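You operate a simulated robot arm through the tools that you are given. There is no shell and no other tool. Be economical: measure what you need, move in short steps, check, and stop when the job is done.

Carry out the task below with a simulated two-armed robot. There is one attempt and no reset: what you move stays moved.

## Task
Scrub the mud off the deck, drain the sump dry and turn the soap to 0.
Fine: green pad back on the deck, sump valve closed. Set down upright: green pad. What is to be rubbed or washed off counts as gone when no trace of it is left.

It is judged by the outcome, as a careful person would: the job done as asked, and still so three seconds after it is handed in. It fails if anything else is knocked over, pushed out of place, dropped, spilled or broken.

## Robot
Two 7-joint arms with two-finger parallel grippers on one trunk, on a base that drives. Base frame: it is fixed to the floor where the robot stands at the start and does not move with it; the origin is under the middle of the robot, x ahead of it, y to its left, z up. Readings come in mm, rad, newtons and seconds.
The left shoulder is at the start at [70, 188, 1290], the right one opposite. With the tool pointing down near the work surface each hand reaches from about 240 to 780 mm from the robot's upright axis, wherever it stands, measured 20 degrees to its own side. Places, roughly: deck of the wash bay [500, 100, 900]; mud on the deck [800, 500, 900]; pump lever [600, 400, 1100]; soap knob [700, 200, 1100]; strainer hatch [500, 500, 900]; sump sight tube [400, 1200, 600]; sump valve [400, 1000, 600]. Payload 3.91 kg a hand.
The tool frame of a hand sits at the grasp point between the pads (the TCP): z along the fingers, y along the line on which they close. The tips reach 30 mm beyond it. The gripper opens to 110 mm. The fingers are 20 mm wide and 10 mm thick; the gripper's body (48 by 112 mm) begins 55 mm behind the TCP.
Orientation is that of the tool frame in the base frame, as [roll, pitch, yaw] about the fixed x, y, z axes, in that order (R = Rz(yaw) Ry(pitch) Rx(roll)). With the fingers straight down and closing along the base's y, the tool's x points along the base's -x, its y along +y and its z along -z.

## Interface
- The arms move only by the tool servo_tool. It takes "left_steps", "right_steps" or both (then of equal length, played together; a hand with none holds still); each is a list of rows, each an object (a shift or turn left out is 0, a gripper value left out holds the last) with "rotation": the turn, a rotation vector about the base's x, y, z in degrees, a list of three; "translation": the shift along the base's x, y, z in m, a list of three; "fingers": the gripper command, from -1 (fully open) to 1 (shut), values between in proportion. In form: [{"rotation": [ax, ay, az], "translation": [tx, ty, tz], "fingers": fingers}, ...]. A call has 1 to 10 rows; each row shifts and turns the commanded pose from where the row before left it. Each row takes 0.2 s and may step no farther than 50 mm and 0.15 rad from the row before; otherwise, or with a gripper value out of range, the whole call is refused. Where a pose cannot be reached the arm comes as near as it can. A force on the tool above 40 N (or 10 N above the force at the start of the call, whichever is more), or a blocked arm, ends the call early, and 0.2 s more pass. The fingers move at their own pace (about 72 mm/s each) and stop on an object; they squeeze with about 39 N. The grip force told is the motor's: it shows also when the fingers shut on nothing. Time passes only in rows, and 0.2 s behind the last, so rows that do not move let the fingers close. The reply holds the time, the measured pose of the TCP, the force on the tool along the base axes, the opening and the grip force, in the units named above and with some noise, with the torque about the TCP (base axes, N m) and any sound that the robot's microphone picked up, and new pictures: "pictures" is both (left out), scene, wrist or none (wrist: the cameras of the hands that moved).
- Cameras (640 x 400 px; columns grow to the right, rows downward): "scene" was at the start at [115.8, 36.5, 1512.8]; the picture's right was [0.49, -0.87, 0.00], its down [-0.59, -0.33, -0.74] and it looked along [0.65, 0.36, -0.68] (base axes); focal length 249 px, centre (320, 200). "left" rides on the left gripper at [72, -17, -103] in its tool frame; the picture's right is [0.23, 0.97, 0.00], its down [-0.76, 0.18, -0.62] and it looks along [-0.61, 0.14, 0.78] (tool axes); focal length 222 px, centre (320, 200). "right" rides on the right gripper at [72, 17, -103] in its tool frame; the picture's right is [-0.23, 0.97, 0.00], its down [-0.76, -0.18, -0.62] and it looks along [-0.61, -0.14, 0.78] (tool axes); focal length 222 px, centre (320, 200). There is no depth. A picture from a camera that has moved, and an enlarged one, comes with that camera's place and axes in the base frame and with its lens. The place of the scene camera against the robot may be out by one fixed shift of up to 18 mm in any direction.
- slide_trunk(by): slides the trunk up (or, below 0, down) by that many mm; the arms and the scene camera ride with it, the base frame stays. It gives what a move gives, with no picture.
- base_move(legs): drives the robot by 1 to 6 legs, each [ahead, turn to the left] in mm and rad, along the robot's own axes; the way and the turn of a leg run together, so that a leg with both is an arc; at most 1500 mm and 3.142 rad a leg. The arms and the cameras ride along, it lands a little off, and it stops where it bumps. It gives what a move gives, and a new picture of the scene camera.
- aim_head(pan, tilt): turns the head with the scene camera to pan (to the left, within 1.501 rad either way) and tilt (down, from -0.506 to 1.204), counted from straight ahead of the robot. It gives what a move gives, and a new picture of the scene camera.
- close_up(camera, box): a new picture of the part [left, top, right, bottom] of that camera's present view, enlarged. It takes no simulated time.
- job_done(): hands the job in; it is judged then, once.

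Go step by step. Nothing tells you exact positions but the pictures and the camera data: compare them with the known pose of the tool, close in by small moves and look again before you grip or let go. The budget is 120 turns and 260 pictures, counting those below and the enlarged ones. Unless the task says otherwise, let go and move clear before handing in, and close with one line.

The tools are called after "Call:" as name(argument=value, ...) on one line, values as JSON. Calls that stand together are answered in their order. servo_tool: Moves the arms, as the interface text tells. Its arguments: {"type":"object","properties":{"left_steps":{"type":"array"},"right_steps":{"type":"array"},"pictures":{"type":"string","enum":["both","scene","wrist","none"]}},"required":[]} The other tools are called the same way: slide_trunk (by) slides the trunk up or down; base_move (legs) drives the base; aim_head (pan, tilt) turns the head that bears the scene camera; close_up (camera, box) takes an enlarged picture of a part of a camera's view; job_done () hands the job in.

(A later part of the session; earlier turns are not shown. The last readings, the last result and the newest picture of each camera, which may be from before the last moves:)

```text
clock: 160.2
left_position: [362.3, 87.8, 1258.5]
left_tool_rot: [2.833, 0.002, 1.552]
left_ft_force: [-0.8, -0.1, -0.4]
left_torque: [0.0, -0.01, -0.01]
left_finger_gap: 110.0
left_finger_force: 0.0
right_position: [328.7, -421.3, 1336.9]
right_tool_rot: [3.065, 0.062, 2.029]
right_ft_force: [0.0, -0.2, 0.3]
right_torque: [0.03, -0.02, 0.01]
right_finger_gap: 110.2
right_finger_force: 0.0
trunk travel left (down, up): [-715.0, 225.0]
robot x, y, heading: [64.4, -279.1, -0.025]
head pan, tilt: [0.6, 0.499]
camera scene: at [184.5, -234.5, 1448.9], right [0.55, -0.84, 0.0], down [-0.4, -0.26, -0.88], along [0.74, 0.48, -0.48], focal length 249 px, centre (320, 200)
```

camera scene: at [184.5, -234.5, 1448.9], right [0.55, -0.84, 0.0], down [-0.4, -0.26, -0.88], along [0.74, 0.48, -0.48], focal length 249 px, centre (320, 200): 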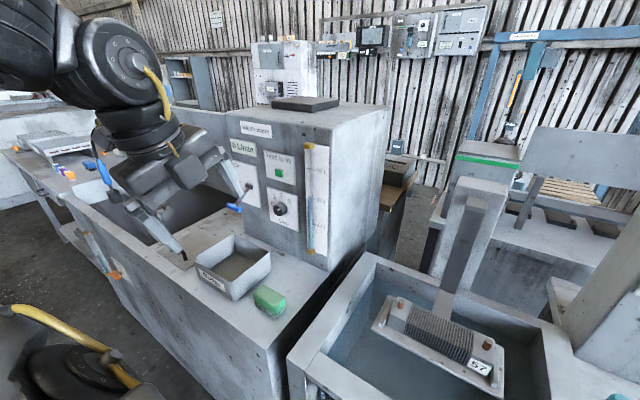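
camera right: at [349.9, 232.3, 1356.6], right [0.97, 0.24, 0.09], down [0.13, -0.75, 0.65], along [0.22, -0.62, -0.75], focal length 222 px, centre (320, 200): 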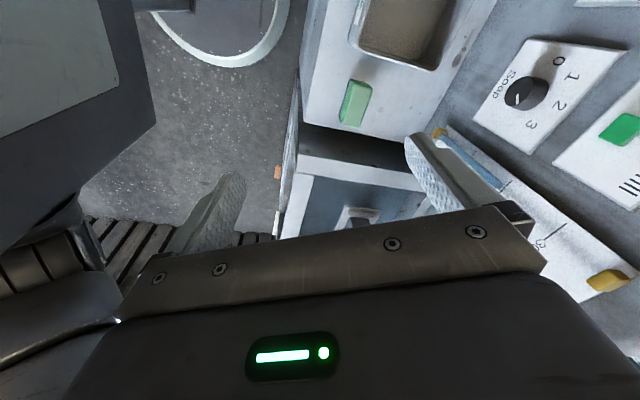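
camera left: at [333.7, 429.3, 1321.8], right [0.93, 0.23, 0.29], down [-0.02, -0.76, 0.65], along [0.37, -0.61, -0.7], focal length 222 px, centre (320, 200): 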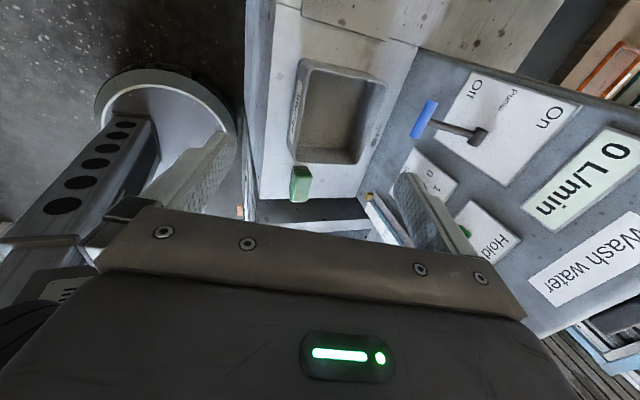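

Call:
servo_tool(left_steps=[{"translation": [0.01, 0.02, 0], "rotation": [0, -8, 0]}, {"translation": [0.01, 0.02, 0], "rotation": [0, -8, 0]}, {"translation": [0.01, 0.02, 0], "rotation": [0, -8, 0]}, {"translation": [0.01, 0.02, 0], "rotation": [0, -8, 0]}, {"translation": [0.01, 0.01, 0], "rotation": [0, -8, 0]}, {"translation": [0.01, 0.01, 0], "rotation": [0, -8, 0]}, {"translation": [0.01, 0.01, 0], "rotation": [0, -8, 0]}, {"rotation": [0, -8, 0]}, {"rotation": [0, -8, 0]}, {}])

```text
clock: 162.3
left_position: [429.2, 228.9, 1287.9]
left_tool_rot: [1.575, -0.016, 1.564]
left_ft_force: [-1.2, 0.2, 0.8]
left_torque: [0.0, -0.04, 0.0]
left_finger_gap: 109.9
left_finger_force: 0.0
left hand out of reach, approached as far as the arm can: row 5, 6, 8, 9
right_position: [331.0, -421.7, 1337.7]
right_tool_rot: [3.063, 0.06, 2.028]
right_ft_force: [0.0, -0.2, -0.2]
right_torque: [0.01, 0.03, -0.02]
right_finger_gap: 110.2
right_finger_force: 0.1
trunk travel left (down, up): [-715.0, 225.0]
robot x, y, heading: [66.4, -280.2, -0.021]
head pan, tilt: [0.6, 0.499]
camera scene: at [185.1, -233.9, 1448.8], right [0.55, -0.84, 0.0], down [-0.4, -0.26, -0.88], along [0.74, 0.48, -0.48], focal length 249 px, centre (320, 200)
camera left: at [326.1, 303.5, 1273.3], right [0.01, 0.21, 0.98], down [-0.63, -0.76, 0.17], along [0.78, -0.61, 0.13], focal length 222 px, centre (320, 200)
```

scene: 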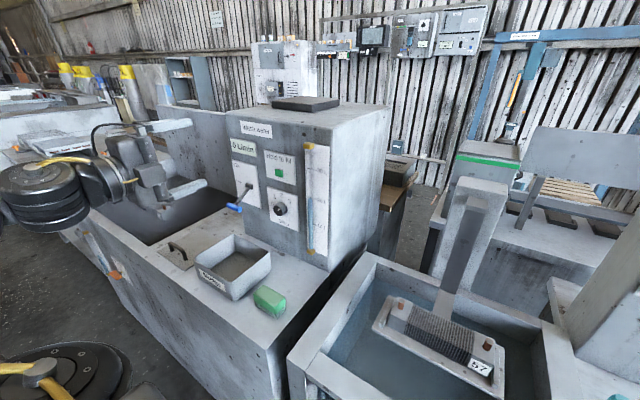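
left: 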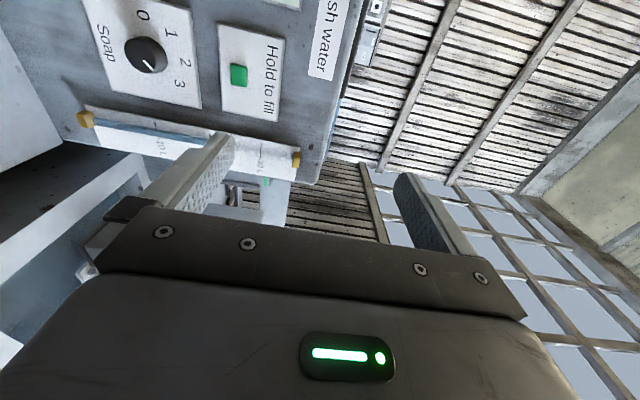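

Call:
slide_trunk(by=-190)

```text
clock: 164.4
left_position: [427.8, 230.3, 1099.7]
left_tool_rot: [1.577, -0.015, 1.563]
left_ft_force: [-0.2, 0.0, -0.1]
left_torque: [0.0, 0.04, 0.02]
left_finger_gap: 110.1
left_finger_force: 0.1
right_position: [330.7, -421.3, 1145.6]
right_tool_rot: [3.066, 0.061, 2.026]
right_ft_force: [0.2, -0.1, 0.1]
right_torque: [0.01, 0.02, -0.02]
right_finger_gap: 110.0
right_finger_force: 0.2
trunk travel left (down, up): [-525.0, 415.0]
robot x, y, heading: [62.2, -276.3, -0.022]
head pan, tilt: [0.6, 0.499]
```

Call:
servo_tool(left_steps=[{"translation": [0.02, 0, -0.01], "fingers": -0.3}, {"translation": [0.03, 0, -0.01]}, {"translation": [0.03, -0.005, -0.01]}, {"translation": [0.03, 0, 0]}, {}])

```text
clock: 165.6
left_position: [538.2, 222.7, 1069.3]
left_tool_rot: [1.573, -0.017, 1.565]
left_ft_force: [-0.6, -0.2, 0.8]
left_torque: [-0.01, 0.0, -0.01]
left_finger_gap: 71.4
left_finger_force: 0.0
right_position: [328.4, -421.5, 1146.8]
right_tool_rot: [3.061, 0.061, 2.027]
right_ft_force: [-0.1, -1.1, -0.7]
right_torque: [0.0, 0.0, -0.01]
right_finger_gap: 109.9
right_finger_force: 0.1
trunk travel left (down, up): [-525.0, 415.0]
robot x, y, heading: [62.0, -278.9, -0.026]
head pan, tilt: [0.6, 0.499]
camera scene: at [183.4, -234.6, 1259.1], right [0.55, -0.84, 0.0], down [-0.4, -0.26, -0.88], along [0.74, 0.48, -0.48], focal length 249 px, centre (320, 200)
camera left: at [435.3, 297.3, 1053.8], right [0.01, 0.21, 0.98], down [-0.63, -0.76, 0.17], along [0.78, -0.61, 0.13], focal length 222 px, centre (320, 200)
```

scene: 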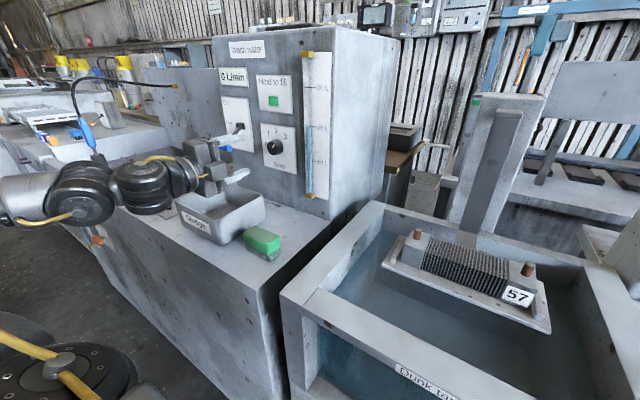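
left: 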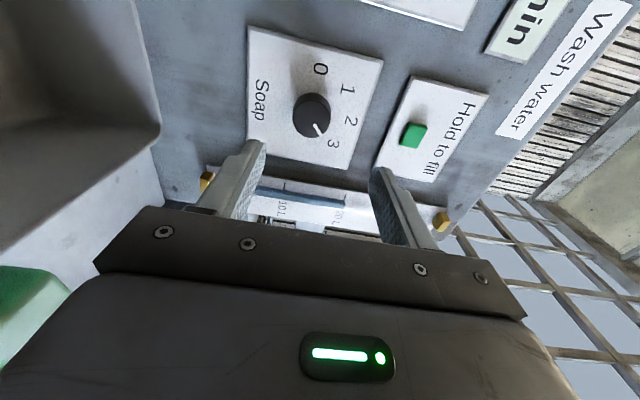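

Excellent posture. Knob face is near (667, 221, 1062). Moving in.

Call:
servo_tool(left_steps=[{"translation": [0.03, -0.001, -0.007]}, {"translation": [0.03, 0, 0]}, {"translation": [0.02, 0, 0]}, {}])

Call:
close_up(camera="left", box=[160, 80, 480, 280])

```text
clock: 166.6
left_position: [618.7, 222.6, 1061.9]
left_tool_rot: [1.577, -0.015, 1.564]
left_ft_force: [-0.8, 0.6, 1.0]
left_torque: [0.03, 0.05, 0.0]
left_finger_gap: 71.6
left_finger_force: 0.1
right_position: [329.7, -420.4, 1146.8]
right_tool_rot: [3.062, 0.063, 2.028]
right_ft_force: [-0.2, 0.8, -0.2]
right_torque: [-0.02, -0.04, -0.02]
right_finger_gap: 109.9
right_finger_force: 0.1
trunk travel left (down, up): [-525.0, 415.0]
robot x, y, heading: [65.6, -279.7, -0.02]
head pan, tilt: [0.6, 0.499]
camera scene: at [183.8, -234.5, 1259.0], right [0.55, -0.84, 0.0], down [-0.4, -0.26, -0.88], along [0.74, 0.48, -0.48], focal length 249 px, centre (320, 200)
camera left: at [515.3, 296.3, 1046.9], right [0.01, 0.21, 0.98], down [-0.63, -0.76, 0.17], along [0.78, -0.61, 0.13], focal length 222 px, centre (320, 200)
```

scene: 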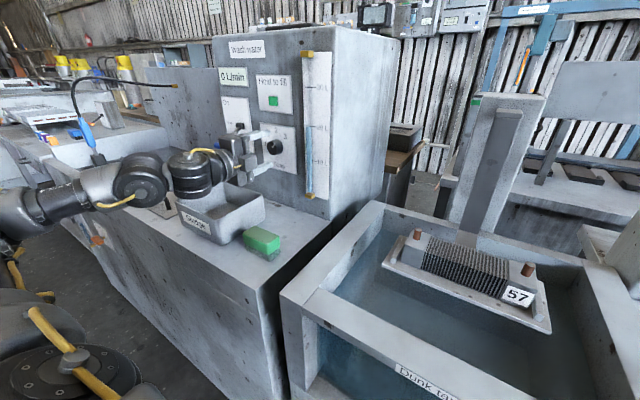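
left: 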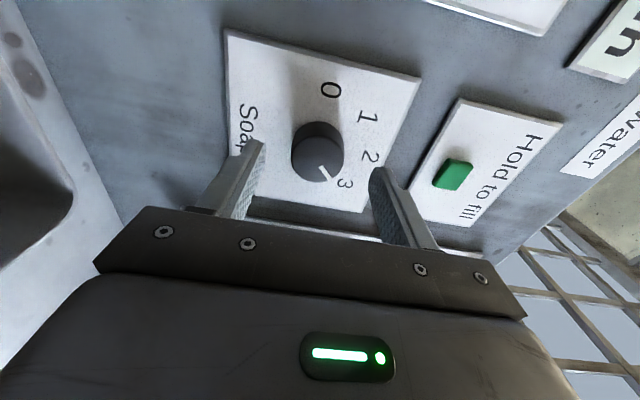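

```text
2.00 times, centred on (320, 180) of left
camera zoom: at [515.3, 296.3, 1046.9], right [0.01, 0.21, 0.98], down [-0.63, -0.76, 0.17], along [0.78, -0.61, 0.13], focal length 444 px, centre (320, 240)
```

zoom: 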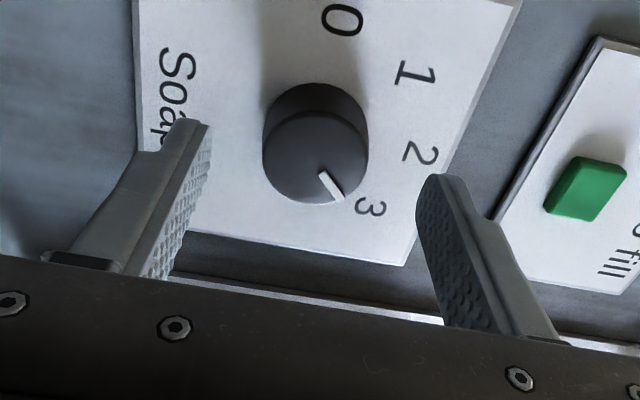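

Call:
servo_tool(left_steps=[{"translation": [0.008, 0.003, -0.001]}, {"translation": [0.006, 0, 0]}, {}], pictures="wrist")

```text
clock: 167.4
left_position: [632.0, 225.5, 1061.8]
left_tool_rot: [1.578, -0.016, 1.564]
left_ft_force: [0.3, -0.5, -0.8]
left_torque: [0.02, -0.02, 0.02]
left_finger_gap: 71.6
left_finger_force: 0.2
right_position: [329.3, -420.2, 1147.7]
right_tool_rot: [3.065, 0.062, 2.026]
right_ft_force: [-0.8, 0.2, 0.9]
right_torque: [0.03, -0.02, 0.01]
right_finger_gap: 110.0
right_finger_force: 0.0
trunk travel left (down, up): [-525.0, 415.0]
robot x, y, heading: [66.5, -281.0, -0.021]
head pan, tilt: [0.6, 0.499]
camera left: at [529.7, 299.7, 1045.4], right [0.01, 0.21, 0.98], down [-0.63, -0.76, 0.17], along [0.78, -0.61, 0.13], focal length 222 px, centre (320, 200)
```

left: 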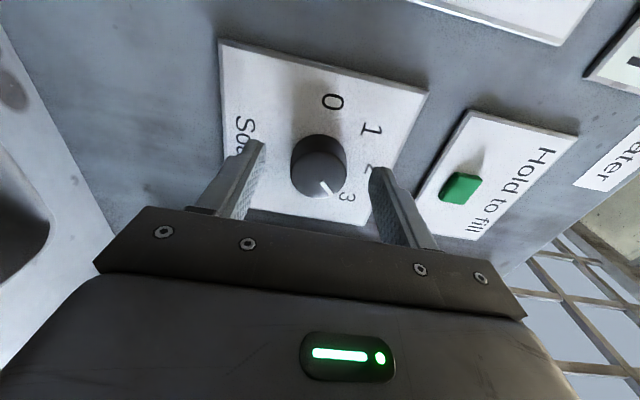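

Call:
servo_tool(left_steps=[{"translation": [0.003, 0, -0.001], "fingers": 0}, {"fingers": 1}, {}, {}], pictures="wrist")

```text
clock: 168.4
left_position: [635.8, 225.5, 1060.2]
left_tool_rot: [1.575, -0.015, 1.564]
left_ft_force: [5.3, 2.6, 6.2]
left_torque: [-0.04, -0.25, -0.16]
left_finger_gap: 38.2
left_finger_force: 45.0
right_position: [330.8, -421.7, 1146.9]
right_tool_rot: [3.065, 0.062, 2.026]
right_ft_force: [0.6, -0.9, -0.2]
right_torque: [-0.01, -0.03, 0.03]
right_finger_gap: 109.9
right_finger_force: 0.0
trunk travel left (down, up): [-525.0, 415.0]
robot x, y, heading: [66.0, -277.3, -0.022]
head pan, tilt: [0.6, 0.499]
camera left: at [532.9, 299.8, 1045.2], right [0.0, 0.21, 0.98], down [-0.63, -0.76, 0.17], along [0.78, -0.61, 0.13], focal length 222 px, centre (320, 200)
```

left: 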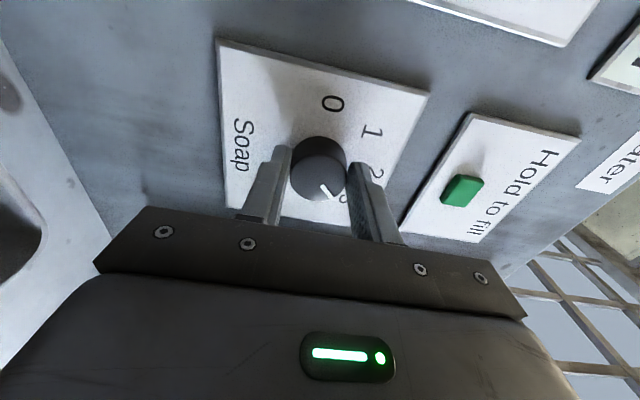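

Knob gripped. Turning counter-clockwise (about −x) in steps.

Call:
servo_tool(left_steps=[{"rotation": [-8, 0, 0]}, {"rotation": [-8, 0, 0]}, {"rotation": [-8, 0, 0]}, {"rotation": [-8, 0, 0]}, {"rotation": [-8, 0, 0]}, {}], pictures="wrist")

```text
clock: 169.8
left_position: [635.9, 225.4, 1057.6]
left_tool_rot: [1.576, 0.685, 1.563]
left_ft_force: [-5.5, -7.9, -12.8]
left_torque: [0.07, 0.34, -0.36]
left_finger_gap: 38.0
left_finger_force: 45.5
right_position: [330.0, -421.3, 1146.5]
right_tool_rot: [3.065, 0.061, 2.026]
right_ft_force: [0.2, 0.5, 0.0]
right_torque: [0.01, -0.01, 0.0]
right_finger_gap: 109.9
right_finger_force: 0.3
trunk travel left (down, up): [-525.0, 415.0]
robot x, y, heading: [66.4, -278.2, -0.022]
head pan, tilt: [0.6, 0.499]
camera left: at [532.7, 272.2, 999.3], right [0.01, 0.79, 0.61], down [-0.63, -0.47, 0.62], along [0.78, -0.39, 0.49], focal length 222 px, centre (320, 200)
```

left: 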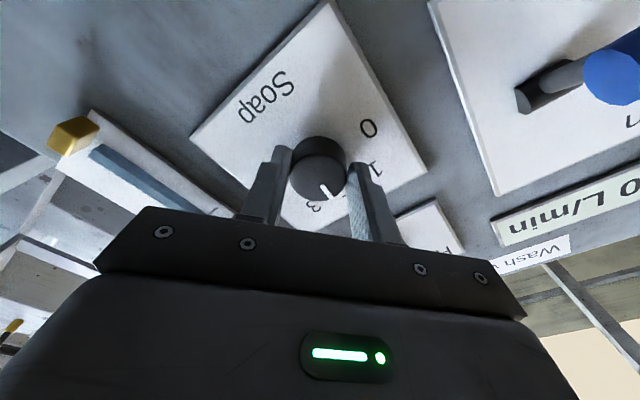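

Call:
close_up(camera="scene", box=[150, 100, 330, 260])

Call:
close_up(camera="left", box=[240, 100, 420, 230])

```text
2.50 times, centred on (240, 180) of scene
camera zoom: at [184.6, -234.5, 1258.7], right [0.55, -0.84, 0.0], down [-0.4, -0.26, -0.88], along [0.74, 0.48, -0.48], focal length 622 px, centre (520, 250)
```

zoom: 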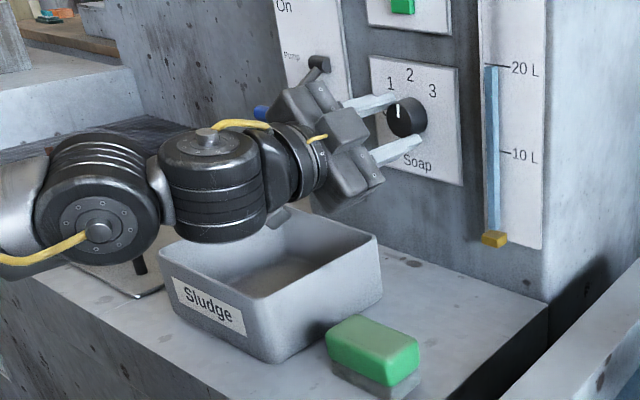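

```text
3.08 times, centred on (330, 165) of left
camera zoom: at [532.7, 272.2, 999.3], right [0.01, 0.79, 0.61], down [-0.63, -0.47, 0.62], along [0.78, -0.39, 0.49], focal length 684 px, centre (289, 308)
```

zoom: 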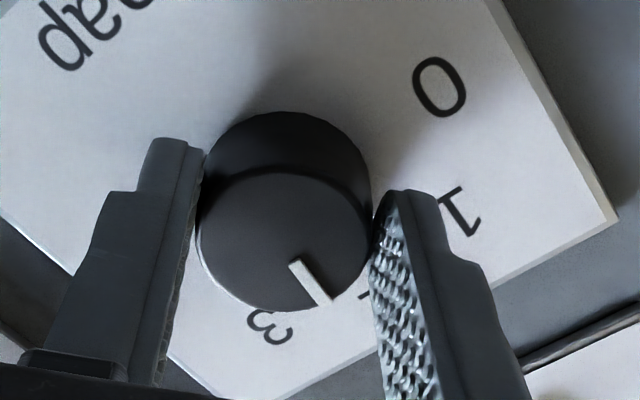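

Pointer moved from 3 to 2. To keep the wrist camera clear of the sludge box I'll release, roll back 85°, and regrip.

Call:
servo_tool(left_steps=[{"fingers": -0.2}, {"translation": [0, -0.001, 0]}, {"rotation": [8.5, 0, 0]}, {"rotation": [8.5, 0, 0]}, {"rotation": [8.5, 0, 0]}, {"rotation": [8.5, 0, 0]}, {"rotation": [8.5, 0, 0]}, {"rotation": [8.5, 0, 0]}, {"rotation": [8.5, 0, 0]}, {"rotation": [8.5, 0, 0]}], pictures="wrist")

```text
clock: 172.0
left_position: [634.9, 223.7, 1061.4]
left_tool_rot: [1.578, -0.507, 1.563]
left_ft_force: [0.2, -0.6, -0.5]
left_torque: [0.03, -0.04, -0.02]
left_finger_gap: 66.2
left_finger_force: 0.1
right_position: [330.5, -420.4, 1145.8]
right_tool_rot: [3.065, 0.061, 2.028]
right_ft_force: [-0.8, 0.8, 0.4]
right_torque: [-0.02, -0.01, -0.01]
right_finger_gap: 110.0
right_finger_force: 0.1
trunk travel left (down, up): [-525.0, 415.0]
robot x, y, heading: [65.7, -281.5, -0.026]
head pan, tilt: [0.6, 0.499]
camera left: at [532.4, 297.5, 1081.2], right [0.01, -0.27, 0.96], down [-0.63, -0.75, -0.21], along [0.78, -0.6, -0.18], focal length 222 px, centre (320, 200)
```

left: 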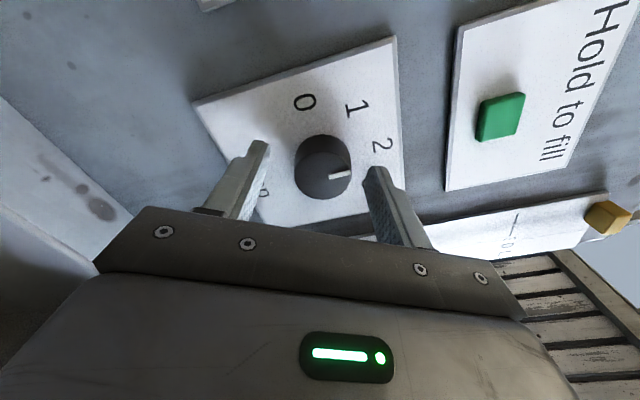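

Call:
servo_tool(left_steps=[{"rotation": [8.5, 0, 0], "translation": [0, 0.001, -0.001]}, {"rotation": [8, 0, 0]}, {"fingers": 1}, {}, {}, {}], pictures="wrist")

```text
clock: 173.4
left_position: [635.1, 223.1, 1062.7]
left_tool_rot: [1.578, -0.795, 1.56]
left_ft_force: [12.3, -8.7, 17.0]
left_torque: [-0.05, -0.43, -0.79]
left_finger_gap: 37.9
left_finger_force: 45.2
right_position: [330.1, -424.2, 1145.9]
right_tool_rot: [3.063, 0.057, 2.029]
right_ft_force: [0.4, 0.1, 0.0]
right_torque: [0.01, -0.02, 0.02]
right_finger_gap: 110.2
right_finger_force: 0.0
trunk travel left (down, up): [-525.0, 415.0]
robot x, y, heading: [62.8, -276.6, -0.025]
head pan, tilt: [0.6, 0.499]
camera left: at [532.4, 286.4, 1102.7], right [0.0, -0.54, 0.84], down [-0.63, -0.66, -0.42], along [0.78, -0.53, -0.34], focal length 222 px, centre (320, 200)
```

left: 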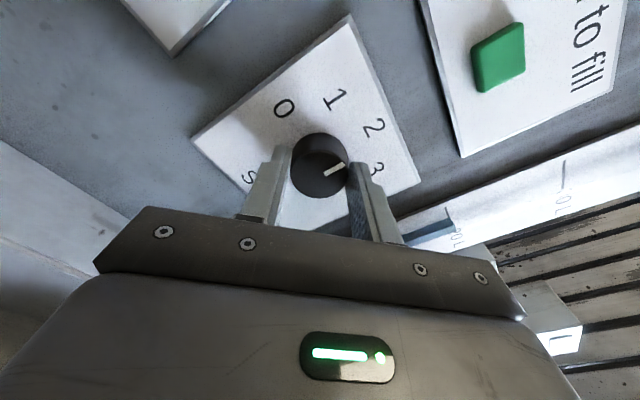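

Call:
servo_tool(left_steps=[{"rotation": [-8.5, 0, 0]}, {"rotation": [-8.5, 0, 0]}, {"rotation": [-8.5, 0, 0]}, {"rotation": [-8.5, 0, 0]}, {"rotation": [-8.5, 0, 0]}, {"rotation": [-8.5, 0, 0]}, {"rotation": [-8.5, 0, 0]}, {"rotation": [-8.5, 0, 0]}, {"rotation": [-8.5, 0, 0]}, {"rotation": [-8.5, 0, 0]}])

Call:
close_up(camera="left", box=[240, 80, 420, 230])

```text
clock: 175.6
left_position: [635.5, 223.8, 1059.9]
left_tool_rot: [1.572, 0.693, 1.561]
left_ft_force: [2.6, -8.3, 5.1]
left_torque: [-0.03, -0.42, -0.5]
left_finger_gap: 38.1
left_finger_force: 44.9
right_position: [329.9, -422.3, 1146.8]
right_tool_rot: [3.063, 0.06, 2.026]
right_ft_force: [-0.2, 0.8, 0.4]
right_torque: [0.02, 0.02, 0.01]
right_finger_gap: 109.7
right_finger_force: 0.1
trunk travel left (down, up): [-525.0, 415.0]
robot x, y, heading: [60.3, -277.1, -0.019]
head pan, tilt: [0.6, 0.499]
camera scene: at [184.1, -236.8, 1259.0], right [0.55, -0.84, 0.0], down [-0.4, -0.26, -0.88], along [0.74, 0.48, -0.48], focal length 249 px, centre (320, 200)
camera left: at [532.3, 269.7, 1000.0], right [0.01, 0.8, 0.6], down [-0.63, -0.47, 0.62], along [0.78, -0.39, 0.5], focal length 222 px, centre (320, 200)
```

scene: 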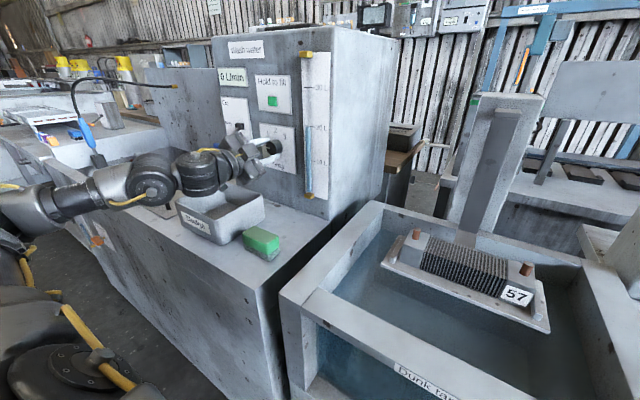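
left: 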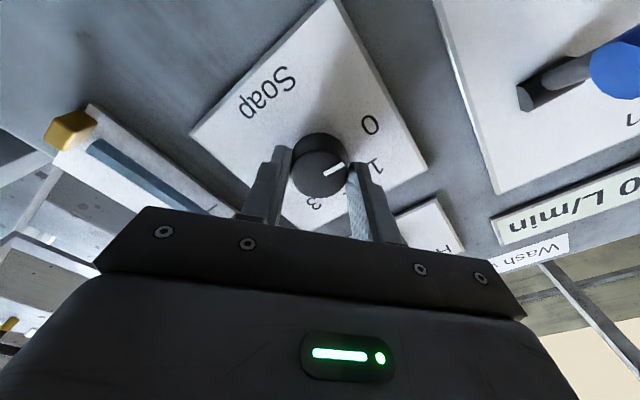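

```text
2.67 times, centred on (330, 155) of left
camera zoom: at [532.3, 269.7, 1000.0], right [0.01, 0.8, 0.6], down [-0.63, -0.47, 0.62], along [0.78, -0.39, 0.5], focal length 592 px, centre (293, 320)
```

zoom: 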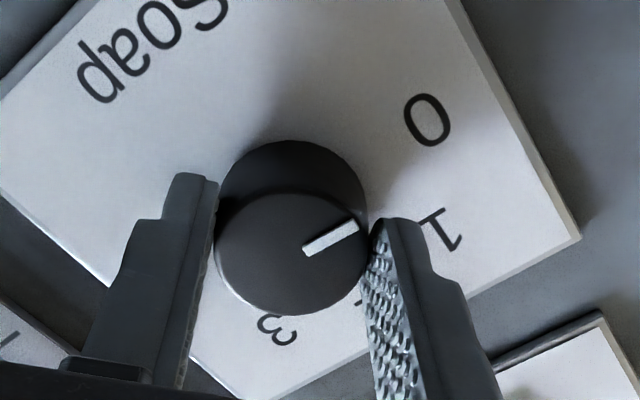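

Call:
servo_tool(left_steps=[{"rotation": [-3.5, 0, 0]}, {}], pictures="none")

Call:
servo_tool(left_steps=[{"fingers": -0.2}, {}, {}, {"translation": [-0.03, 0, 0]}, {"translation": [-0.03, 0, 0]}, {}], pictures="wrist")

Call:
close_up(camera="left", box=[220, 40, 460, 190])

```text
clock: 176.2
left_position: [635.1, 222.5, 1060.0]
left_tool_rot: [1.573, 0.752, 1.561]
left_ft_force: [-2.0, -12.2, -0.5]
left_torque: [0.0, -0.09, -0.54]
left_finger_gap: 38.3
left_finger_force: 44.9
right_position: [329.7, -421.5, 1147.4]
right_tool_rot: [3.063, 0.058, 2.027]
right_ft_force: [0.1, 0.7, 0.6]
right_torque: [0.01, 0.03, 0.02]
right_finger_gap: 110.1
right_finger_force: 0.3
trunk travel left (down, up): [-525.0, 415.0]
robot x, y, heading: [62.0, -275.9, -0.022]
head pan, tilt: [0.6, 0.499]
```

```text
clock: 177.6
left_position: [577.0, 226.2, 1059.2]
left_tool_rot: [1.568, 0.755, 1.559]
left_ft_force: [-0.3, -1.1, 0.1]
left_torque: [-0.01, 0.03, 0.01]
left_finger_gap: 65.9
left_finger_force: 0.0
right_position: [330.9, -421.0, 1145.9]
right_tool_rot: [3.064, 0.061, 2.026]
right_ft_force: [-0.5, -0.1, -0.6]
right_torque: [0.03, 0.04, 0.0]
right_finger_gap: 110.0
right_finger_force: 0.2
trunk travel left (down, up): [-525.0, 415.0]
robot x, y, heading: [66.9, -278.2, -0.028]
head pan, tilt: [0.6, 0.499]
camera left: at [473.2, 268.4, 997.3], right [0.01, 0.83, 0.56], down [-0.63, -0.43, 0.65], along [0.78, -0.35, 0.52], focal length 222 px, centre (320, 200)
```

left: 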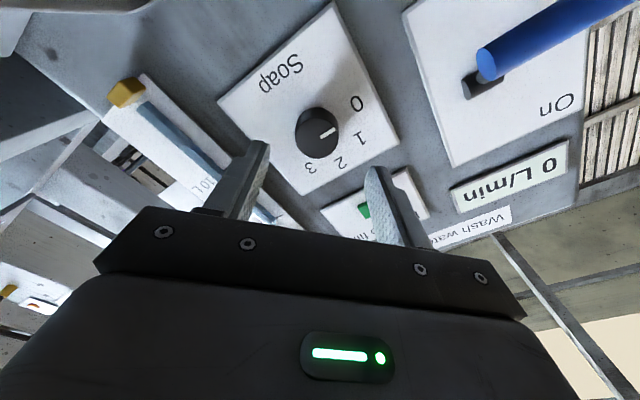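

```text
2.67 times, centred on (340, 115) of left
camera zoom: at [473.2, 268.4, 997.3], right [0.01, 0.83, 0.56], down [-0.63, -0.43, 0.65], along [0.78, -0.35, 0.52], focal length 592 px, centre (267, 427)
```

zoom: 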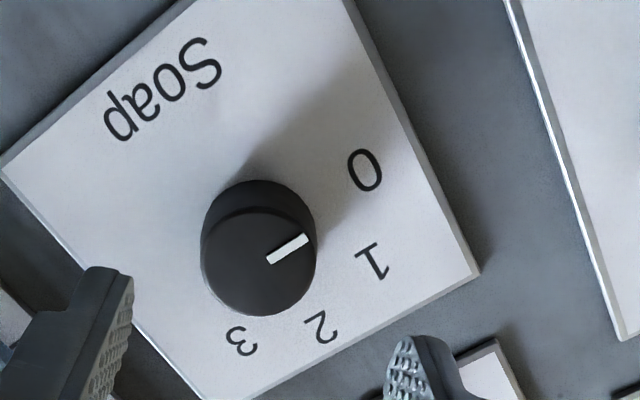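

Soap pointer is parallel to the label and at 0. I'll retract the left hand and roll it back, then deal with the sump.

Call:
servo_tool(left_steps=[{"rotation": [8.5, 0, 0], "translation": [-0.01, 0, 0.02]}, {"rotation": [8.5, 0, 0], "translation": [-0.02, 0, 0.02]}, {"rotation": [8.5, 0, 0], "translation": [-0.03, 0, 0.02]}, {"rotation": [8.5, 0, 0], "translation": [-0.03, 0, 0.02]}, {"rotation": [8.5, 0, 0], "translation": [-0.03, 0, 0.02]}, {"translation": [-0.03, 0, 0.02]}, {"rotation": [0, 8, 0], "translation": [-0.02, 0, 0.02]}, {"rotation": [0, 8, 0], "translation": [-0.02, 0, 0.02]}, {"rotation": [0, 8, 0], "translation": [-0.02, 0, 0.02]}, {"rotation": [0, 8, 0]}], pictures="none")

Call:
slide_trunk(by=190)

Call:
servo_tool(left_steps=[{"rotation": [0, 8, 0]}, {"rotation": [0, 8, 0]}, {"rotation": [0, 8, 0]}, {"rotation": [0, 8, 0]}, {"rotation": [0, 8, 0]}, {"rotation": [0, 8, 0]}, {"rotation": [0, 8, 0]}, {}])

```text
clock: 179.8
left_position: [366.5, 224.9, 1237.2]
left_tool_rot: [2.138, 0.015, 1.572]
left_ft_force: [-0.1, 0.1, 0.2]
left_torque: [-0.01, 0.02, 0.02]
left_finger_gap: 65.8
left_finger_force: 0.1
right_position: [332.0, -421.3, 1146.2]
right_tool_rot: [3.066, 0.059, 2.026]
right_ft_force: [0.4, -0.8, -0.4]
right_torque: [0.02, 0.06, 0.03]
right_finger_gap: 110.4
right_finger_force: 0.1
trunk travel left (down, up): [-525.0, 415.0]
robot x, y, heading: [68.7, -273.9, -0.022]
head pan, tilt: [0.6, 0.499]
```

```text
clock: 181.9
left_position: [364.6, 224.9, 1428.9]
left_tool_rot: [2.135, 0.014, 1.571]
left_ft_force: [-0.3, 0.2, -0.6]
left_torque: [0.01, 0.0, -0.04]
left_finger_gap: 65.9
left_finger_force: 0.1
right_position: [328.7, -420.4, 1337.1]
right_tool_rot: [3.065, 0.06, 2.025]
right_ft_force: [-0.5, 0.2, -0.2]
right_torque: [0.01, 0.02, 0.02]
right_finger_gap: 110.0
right_finger_force: 0.1
trunk travel left (down, up): [-715.0, 225.0]
robot x, y, heading: [67.5, -279.2, -0.025]
head pan, tilt: [0.6, 0.499]
```

```text
clock: 183.7
left_position: [385.6, 211.2, 1313.3]
left_tool_rot: [3.111, 0.01, 1.58]
left_ft_force: [-0.5, 0.1, 0.0]
left_torque: [0.04, 0.01, -0.03]
left_finger_gap: 66.1
left_finger_force: 0.1
left hand out of reach, approached as far as the arm can: row 4, 5, 6, 7
right_position: [329.3, -420.3, 1336.9]
right_tool_rot: [3.064, 0.063, 2.028]
right_ft_force: [0.7, -0.6, 0.6]
right_torque: [0.05, 0.03, 0.02]
right_finger_gap: 110.0
right_finger_force: 0.1
trunk travel left (down, up): [-715.0, 225.0]
robot x, y, heading: [65.1, -280.9, -0.024]
head pan, tilt: [0.6, 0.499]
camera scene: at [183.2, -234.5, 1449.1], right [0.55, -0.84, 0.0], down [-0.4, -0.26, -0.88], along [0.74, 0.48, -0.48], focal length 249 px, centre (320, 200)
camera left: at [364.3, 285.6, 1414.7], right [0.97, 0.24, 0.03], down [0.16, -0.75, 0.64], along [0.17, -0.61, -0.77], focal length 222 px, centre (320, 200)
```

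scene: 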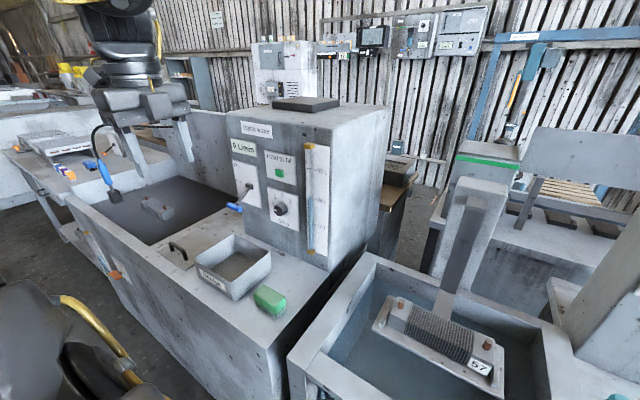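
left: 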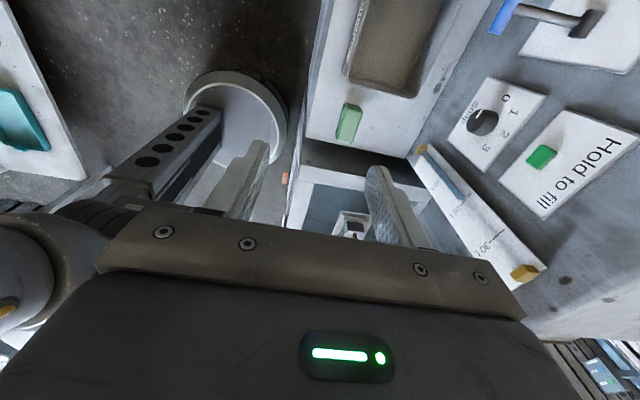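

Call:
base_move(legs=[[-60, 0], [0, 1.59], [850, 0]])

Call:
aim_head(pan=-0.7, tilt=0.9)

```text
clock: 192.6
left_position: [-488.9, 874.4, 1312.9]
left_tool_rot: [3.106, 0.007, -3.111]
left_ft_force: [0.7, 0.3, -0.1]
left_torque: [0.01, 0.02, 0.01]
left_finger_gap: 65.9
left_finger_force: 0.0
right_position: [143.7, 831.4, 1337.1]
right_tool_rot: [3.062, 0.061, -2.664]
right_ft_force: [-1.1, 0.0, 0.1]
right_torque: [-0.02, 0.0, -0.05]
right_finger_gap: 109.9
right_finger_force: 0.0
trunk travel left (down, up): [-715.0, 225.0]
robot x, y, heading: [9.7, 562.3, 1.566]
head pan, tilt: [0.6, 0.499]
camera scene: at [-50.2, 684.5, 1449.0], right [0.83, 0.56, 0.0], down [0.27, -0.4, -0.88], along [-0.49, 0.73, -0.48], focal length 249 px, centre (320, 200)
```

scene: 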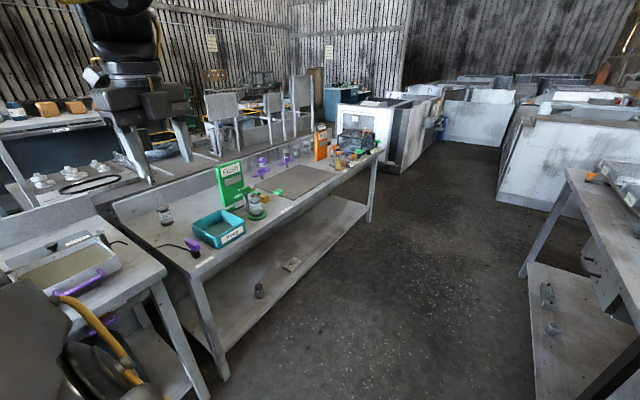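

```text
clock: 194.1
left_position: [-489.3, 875.7, 1313.2]
left_tool_rot: [3.106, 0.009, -3.112]
left_ft_force: [-0.4, 0.3, 0.2]
left_torque: [0.01, -0.02, 0.05]
left_finger_gap: 66.3
left_finger_force: 0.1
right_position: [144.6, 830.9, 1336.7]
right_tool_rot: [3.065, 0.061, -2.664]
right_ft_force: [0.2, -0.8, -0.3]
right_torque: [0.04, -0.04, -0.02]
right_finger_gap: 110.0
right_finger_force: 0.2
trunk travel left (down, up): [-715.0, 225.0]
robot x, y, heading: [9.7, 565.9, 1.568]
head pan, tilt: [-0.7, 0.901]
camera scene: at [49.7, 667.6, 1415.1], right [0.76, -0.65, 0.0], down [-0.51, -0.6, -0.62], along [0.4, 0.47, -0.78], focal length 249 px, centre (320, 200)
```

scene: 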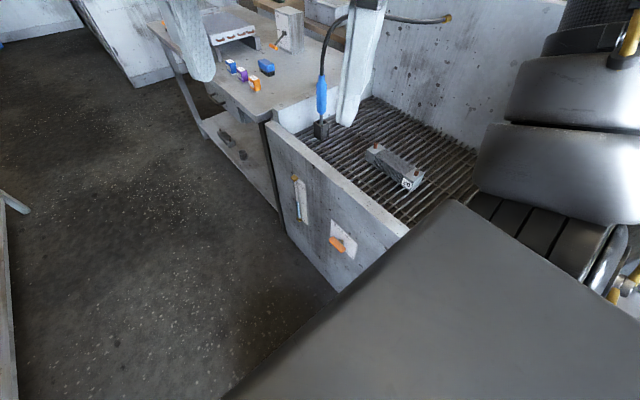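

Call:
close_up(camera="scene", box=[280, 160, 370, 270])

```text
3.64 times, centred on (325, 215) of scene
camera zoom: at [49.7, 667.6, 1415.1], right [0.76, -0.65, 0.0], down [-0.51, -0.6, -0.62], along [0.4, 0.47, -0.78], focal length 904 px, centre (302, 146)
```

zoom: 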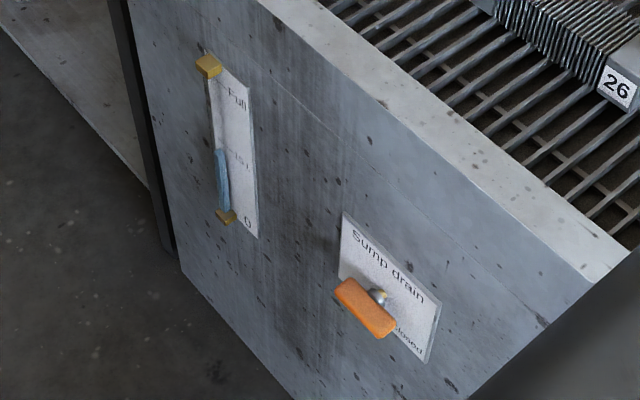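

Valve is an orange bar handle near (385, 965, 594), level reading in the sight tube about half. Plan: stand at about (−10, 461) heading 0, point the left hand forward as before, then lower the trunk.

Call:
base_move(legs=[[-105, 0], [0, -1.568], [-15, 0]])

Call:
aim_head(pan=0.9, tilt=0.9)

```text
clock: 199.5
left_position: [310.6, 955.8, 1311.2]
left_tool_rot: [3.111, 0.008, 1.601]
left_ft_force: [1.1, -0.1, -0.3]
left_torque: [-0.01, 0.05, -0.02]
left_finger_gap: 66.0
left_finger_force: 0.1
right_position: [265.5, 322.4, 1335.4]
right_tool_rot: [3.068, 0.06, 2.046]
right_ft_force: [1.0, -1.1, -0.3]
right_torque: [0.02, 0.07, -0.01]
right_finger_gap: 109.8
right_finger_force: 0.0
trunk travel left (down, up): [-715.0, 225.0]
robot x, y, heading: [-4.3, 463.1, -0.005]
head pan, tilt: [-0.7, 0.901]
camera scene: at [98.3, 406.5, 1414.6], right [-0.65, -0.76, 0.0], down [-0.6, 0.51, -0.62], along [0.47, -0.4, -0.79], focal length 249 px, centre (320, 200)
```

scene: 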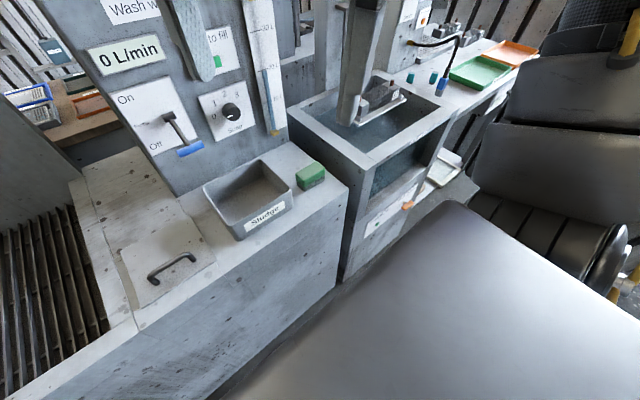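

```text
clock: 201.1
left_position: [306.8, 956.3, 1313.1]
left_tool_rot: [3.109, 0.01, 1.602]
left_ft_force: [-0.5, -0.7, -0.8]
left_torque: [-0.02, 0.0, 0.02]
left_finger_gap: 65.8
left_finger_force: 0.0
right_position: [260.4, 322.4, 1336.6]
right_tool_rot: [3.065, 0.062, 2.046]
right_ft_force: [0.0, -0.2, 0.5]
right_torque: [0.03, 0.02, -0.01]
right_finger_gap: 110.2
right_finger_force: 0.0
trunk travel left (down, up): [-715.0, 225.0]
robot x, y, heading: [-6.3, 458.9, -0.004]
head pan, tilt: [0.901, 0.901]
camera scene: at [83.5, 514.1, 1415.0], right [0.78, -0.62, 0.0], down [-0.49, -0.61, -0.62], along [0.39, 0.48, -0.78], focal length 249 px, centre (320, 200)
```

scene: 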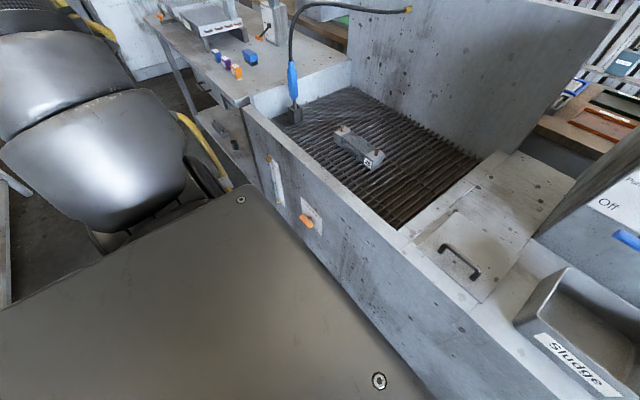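

Call:
servo_tool(left_steps=[{"rotation": [0, -8.5, 0]}, {"rotation": [0, -8.5, 0]}, {"rotation": [0, -8.5, 0]}, {"rotation": [0, -8.5, 0]}, {"rotation": [0, -8.5, 0]}, {"rotation": [0, -8.5, 0]}, {"rotation": [0, -8.5, 0]}, {"rotation": [0, -8.5, 0]}, {"rotation": [0, -8.5, 0]}, {"rotation": [0, -8.5, 0]}])

```text
clock: 203.3
left_position: [310.1, 977.5, 1362.7]
left_tool_rot: [1.623, 0.03, 1.564]
left_ft_force: [0.2, 0.8, -0.5]
left_torque: [0.0, 0.01, 0.02]
left_finger_gap: 66.2
left_finger_force: 0.2
left hand out of reach, approached as far as the arm can: row 10
right_position: [260.4, 321.9, 1335.4]
right_tool_rot: [3.066, 0.058, 2.045]
right_ft_force: [-0.5, -0.1, 0.7]
right_torque: [0.0, -0.01, 0.05]
right_finger_gap: 110.2
right_finger_force: 0.0
trunk travel left (down, up): [-715.0, 225.0]
robot x, y, heading: [-10.2, 459.9, -0.008]
head pan, tilt: [0.901, 0.901]
camera scene: at [83.6, 513.9, 1415.0], right [0.78, -0.62, 0.0], down [-0.49, -0.61, -0.62], along [0.39, 0.49, -0.78], focal length 249 px, centre (320, 200)
camera left: at [206.1, 1051.3, 1348.1], right [0.05, 0.26, 0.97], down [-0.62, -0.75, 0.23], along [0.78, -0.61, 0.12], focal length 222 px, centre (320, 200)
```

scene: 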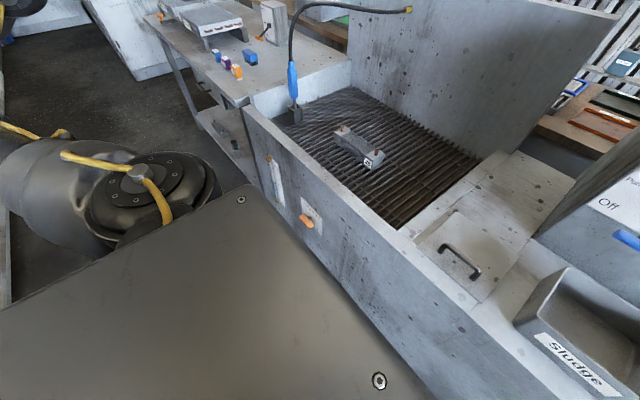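
left: 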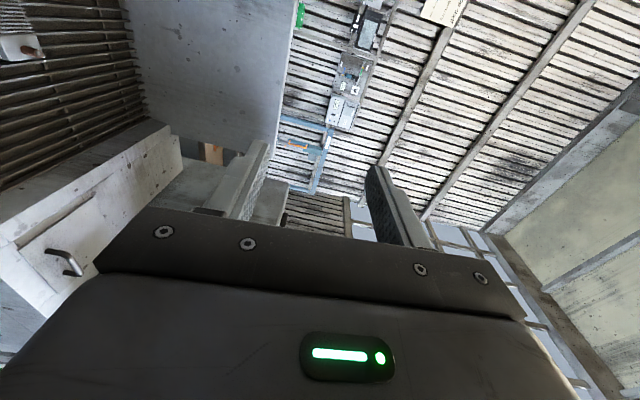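

Call:
slide_trunk(by=-400)

Call:
aim_head(pan=0.95, tilt=0.5)

```text
clock: 207.2
left_position: [309.0, 979.1, 962.5]
left_tool_rot: [1.623, 0.029, 1.564]
left_ft_force: [0.5, -0.4, -0.5]
left_torque: [0.0, 0.0, 0.03]
left_finger_gap: 65.9
left_finger_force: 0.0
right_position: [261.4, 321.9, 936.9]
right_tool_rot: [3.064, 0.061, 2.046]
right_ft_force: [-0.6, -1.2, 0.2]
right_torque: [0.01, 0.01, 0.01]
right_finger_gap: 110.0
right_finger_force: 0.0
trunk travel left (down, up): [-315.0, 625.0]
robot x, y, heading: [-11.5, 461.2, -0.005]
head pan, tilt: [0.901, 0.901]
```

```text
clock: 208.0
left_position: [310.4, 977.9, 962.7]
left_tool_rot: [1.625, 0.028, 1.566]
left_ft_force: [0.8, 0.0, 1.2]
left_torque: [0.0, -0.01, -0.02]
left_finger_gap: 66.0
left_finger_force: 0.0
right_position: [260.1, 320.0, 936.3]
right_tool_rot: [3.065, 0.062, 2.045]
right_ft_force: [0.1, 0.0, -0.4]
right_torque: [-0.02, 0.06, 0.0]
right_finger_gap: 109.9
right_finger_force: 0.1
trunk travel left (down, up): [-315.0, 625.0]
robot x, y, heading: [-7.4, 462.3, -0.004]
head pan, tilt: [0.949, 0.499]
camera scene: at [89.3, 529.0, 1048.9], right [0.81, -0.59, 0.0], down [-0.28, -0.39, -0.88], along [0.51, 0.71, -0.48], focal length 249 px, centre (320, 200)
```

scene: 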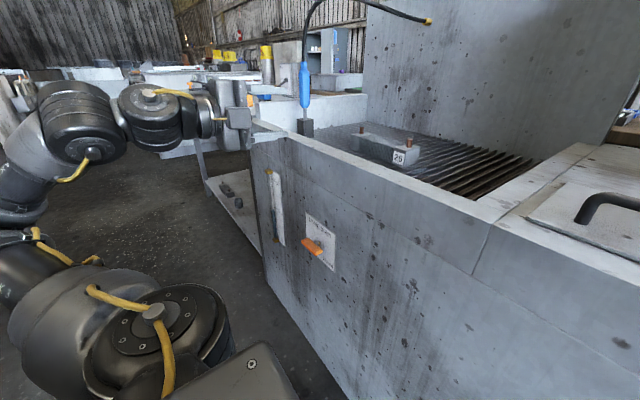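

Call:
close_up(camera="scene", box=[250, 150, 360, 290])

Call:
slide_trunk(by=-290)

Call:
aim_head(pan=0.9, tilt=0.35)

```text
2.86 times, centred on (305, 220) of scene
camera zoom: at [89.3, 529.0, 1048.9], right [0.81, -0.59, 0.0], down [-0.28, -0.39, -0.88], along [0.51, 0.71, -0.48], focal length 710 px, centre (363, 143)
```

zoom: 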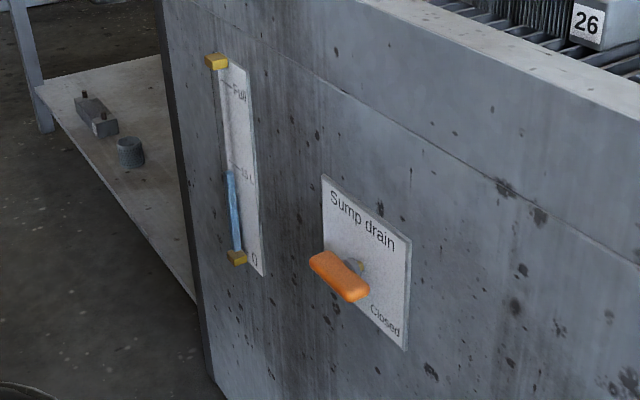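

```text
clock: 210.9
left_position: [309.6, 978.1, 671.5]
left_tool_rot: [1.624, 0.03, 1.564]
left_ft_force: [-0.2, 0.4, -0.8]
left_torque: [0.01, 0.03, -0.01]
left_finger_gap: 65.9
left_finger_force: 0.1
right_position: [259.9, 322.6, 646.8]
right_tool_rot: [3.064, 0.06, 2.045]
right_ft_force: [0.6, 0.3, -0.4]
right_torque: [0.0, 0.02, 0.06]
right_finger_gap: 109.9
right_finger_force: 0.0
trunk travel left (down, up): [-25.0, 915.0]
robot x, y, heading: [-5.4, 459.9, -0.0]
head pan, tilt: [0.949, 0.499]
```

```text
clock: 211.7
left_position: [310.0, 976.6, 672.2]
left_tool_rot: [1.624, 0.029, 1.564]
left_ft_force: [0.5, 0.2, -0.3]
left_torque: [0.04, 0.01, 0.02]
left_finger_gap: 66.1
left_finger_force: 0.0
right_position: [259.6, 321.6, 647.4]
right_tool_rot: [3.066, 0.061, 2.045]
right_ft_force: [-0.1, -0.4, -0.6]
right_torque: [0.01, 0.0, 0.05]
right_finger_gap: 109.9
right_finger_force: 0.1
trunk travel left (down, up): [-25.0, 915.0]
robot x, y, heading: [-7.7, 460.3, -0.005]
head pan, tilt: [0.901, 0.351]
camera scene: at [94.1, 527.9, 772.6], right [0.78, -0.62, 0.0], down [-0.21, -0.27, -0.94], along [0.59, 0.73, -0.34], focal length 249 px, centre (320, 200)
```

scene: 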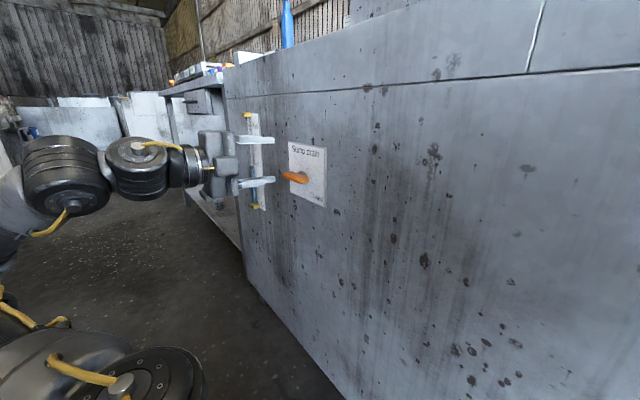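

Call:
close_up(camera="scene", box=[220, 100, 350, 230])

Call:
close_up(camera="left", box=[0, 0, 640, 400])

```text
3.08 times, centred on (285, 165) of scene
camera zoom: at [94.1, 527.9, 772.6], right [0.78, -0.62, 0.0], down [-0.21, -0.27, -0.94], along [0.59, 0.73, -0.34], focal length 765 px, centre (428, 308)
```

zoom: 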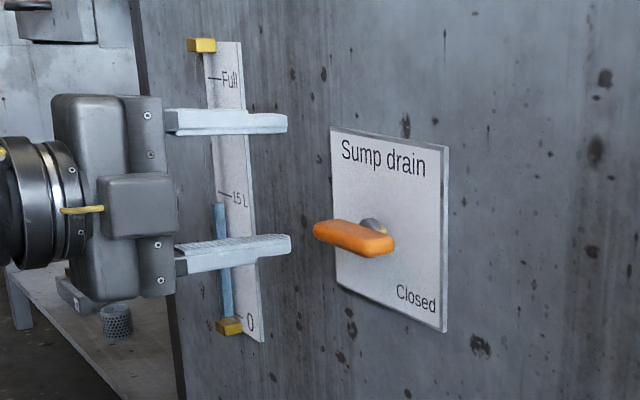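

```text
1.00 times, centred on (320, 200) of left (not enlarged: the box is as wide or as high as the picture)
camera zoom: at [205.5, 1051.5, 658.2], right [0.05, 0.26, 0.97], down [-0.62, -0.75, 0.23], along [0.78, -0.61, 0.12], focal length 222 px, centre (320, 200)
```

zoom: 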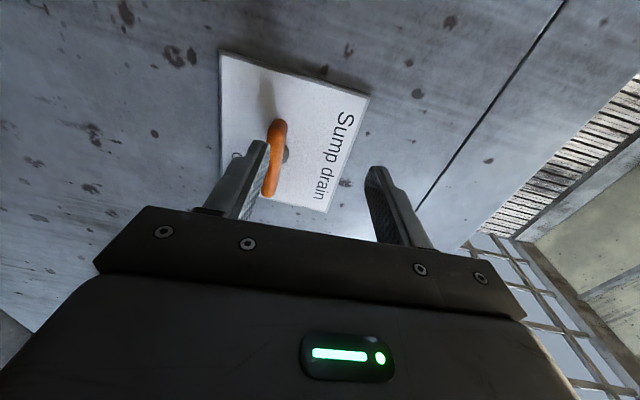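

Handle is a horizontal bar centred near (371, 952, 636) with level just below 15 L. Lining up at a standoff.

Call:
servo_tool(left_steps=[{"translation": [0, -0.012, -0.018], "rotation": [0, -3, 0]}, {"translation": [0, -0.012, -0.018]}, {}])

```text
clock: 212.4
left_position: [312.2, 960.7, 640.3]
left_tool_rot: [1.572, 0.03, 1.56]
left_ft_force: [0.7, -0.8, 0.6]
left_torque: [-0.01, 0.02, 0.03]
left_finger_gap: 66.2
left_finger_force: 0.2
left hand out of reach, approached as far as the arm can: row 2
right_position: [260.9, 322.3, 646.4]
right_tool_rot: [3.063, 0.06, 2.047]
right_ft_force: [-0.7, -0.1, -0.4]
right_torque: [0.02, -0.02, -0.01]
right_finger_gap: 110.2
right_finger_force: 0.1
trunk travel left (down, up): [-25.0, 915.0]
robot x, y, heading: [-3.5, 461.2, -0.004]
head pan, tilt: [0.901, 0.351]
camera scene: at [94.3, 527.5, 772.7], right [0.78, -0.62, 0.0], down [-0.21, -0.27, -0.94], along [0.59, 0.73, -0.34], focal length 249 px, centre (320, 200)
camera left: at [208.7, 1034.5, 621.7], right [0.0, 0.26, 0.97], down [-0.63, -0.75, 0.2], along [0.78, -0.61, 0.16], focal length 222 px, centre (320, 200)
```

scene: 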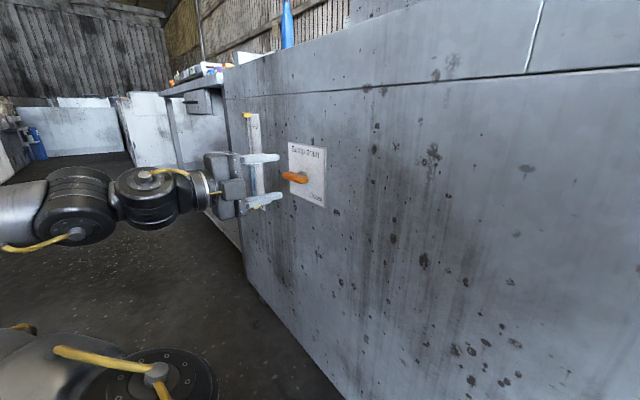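
left: 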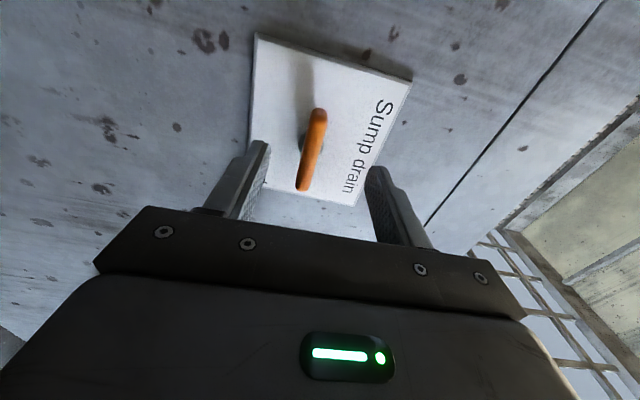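

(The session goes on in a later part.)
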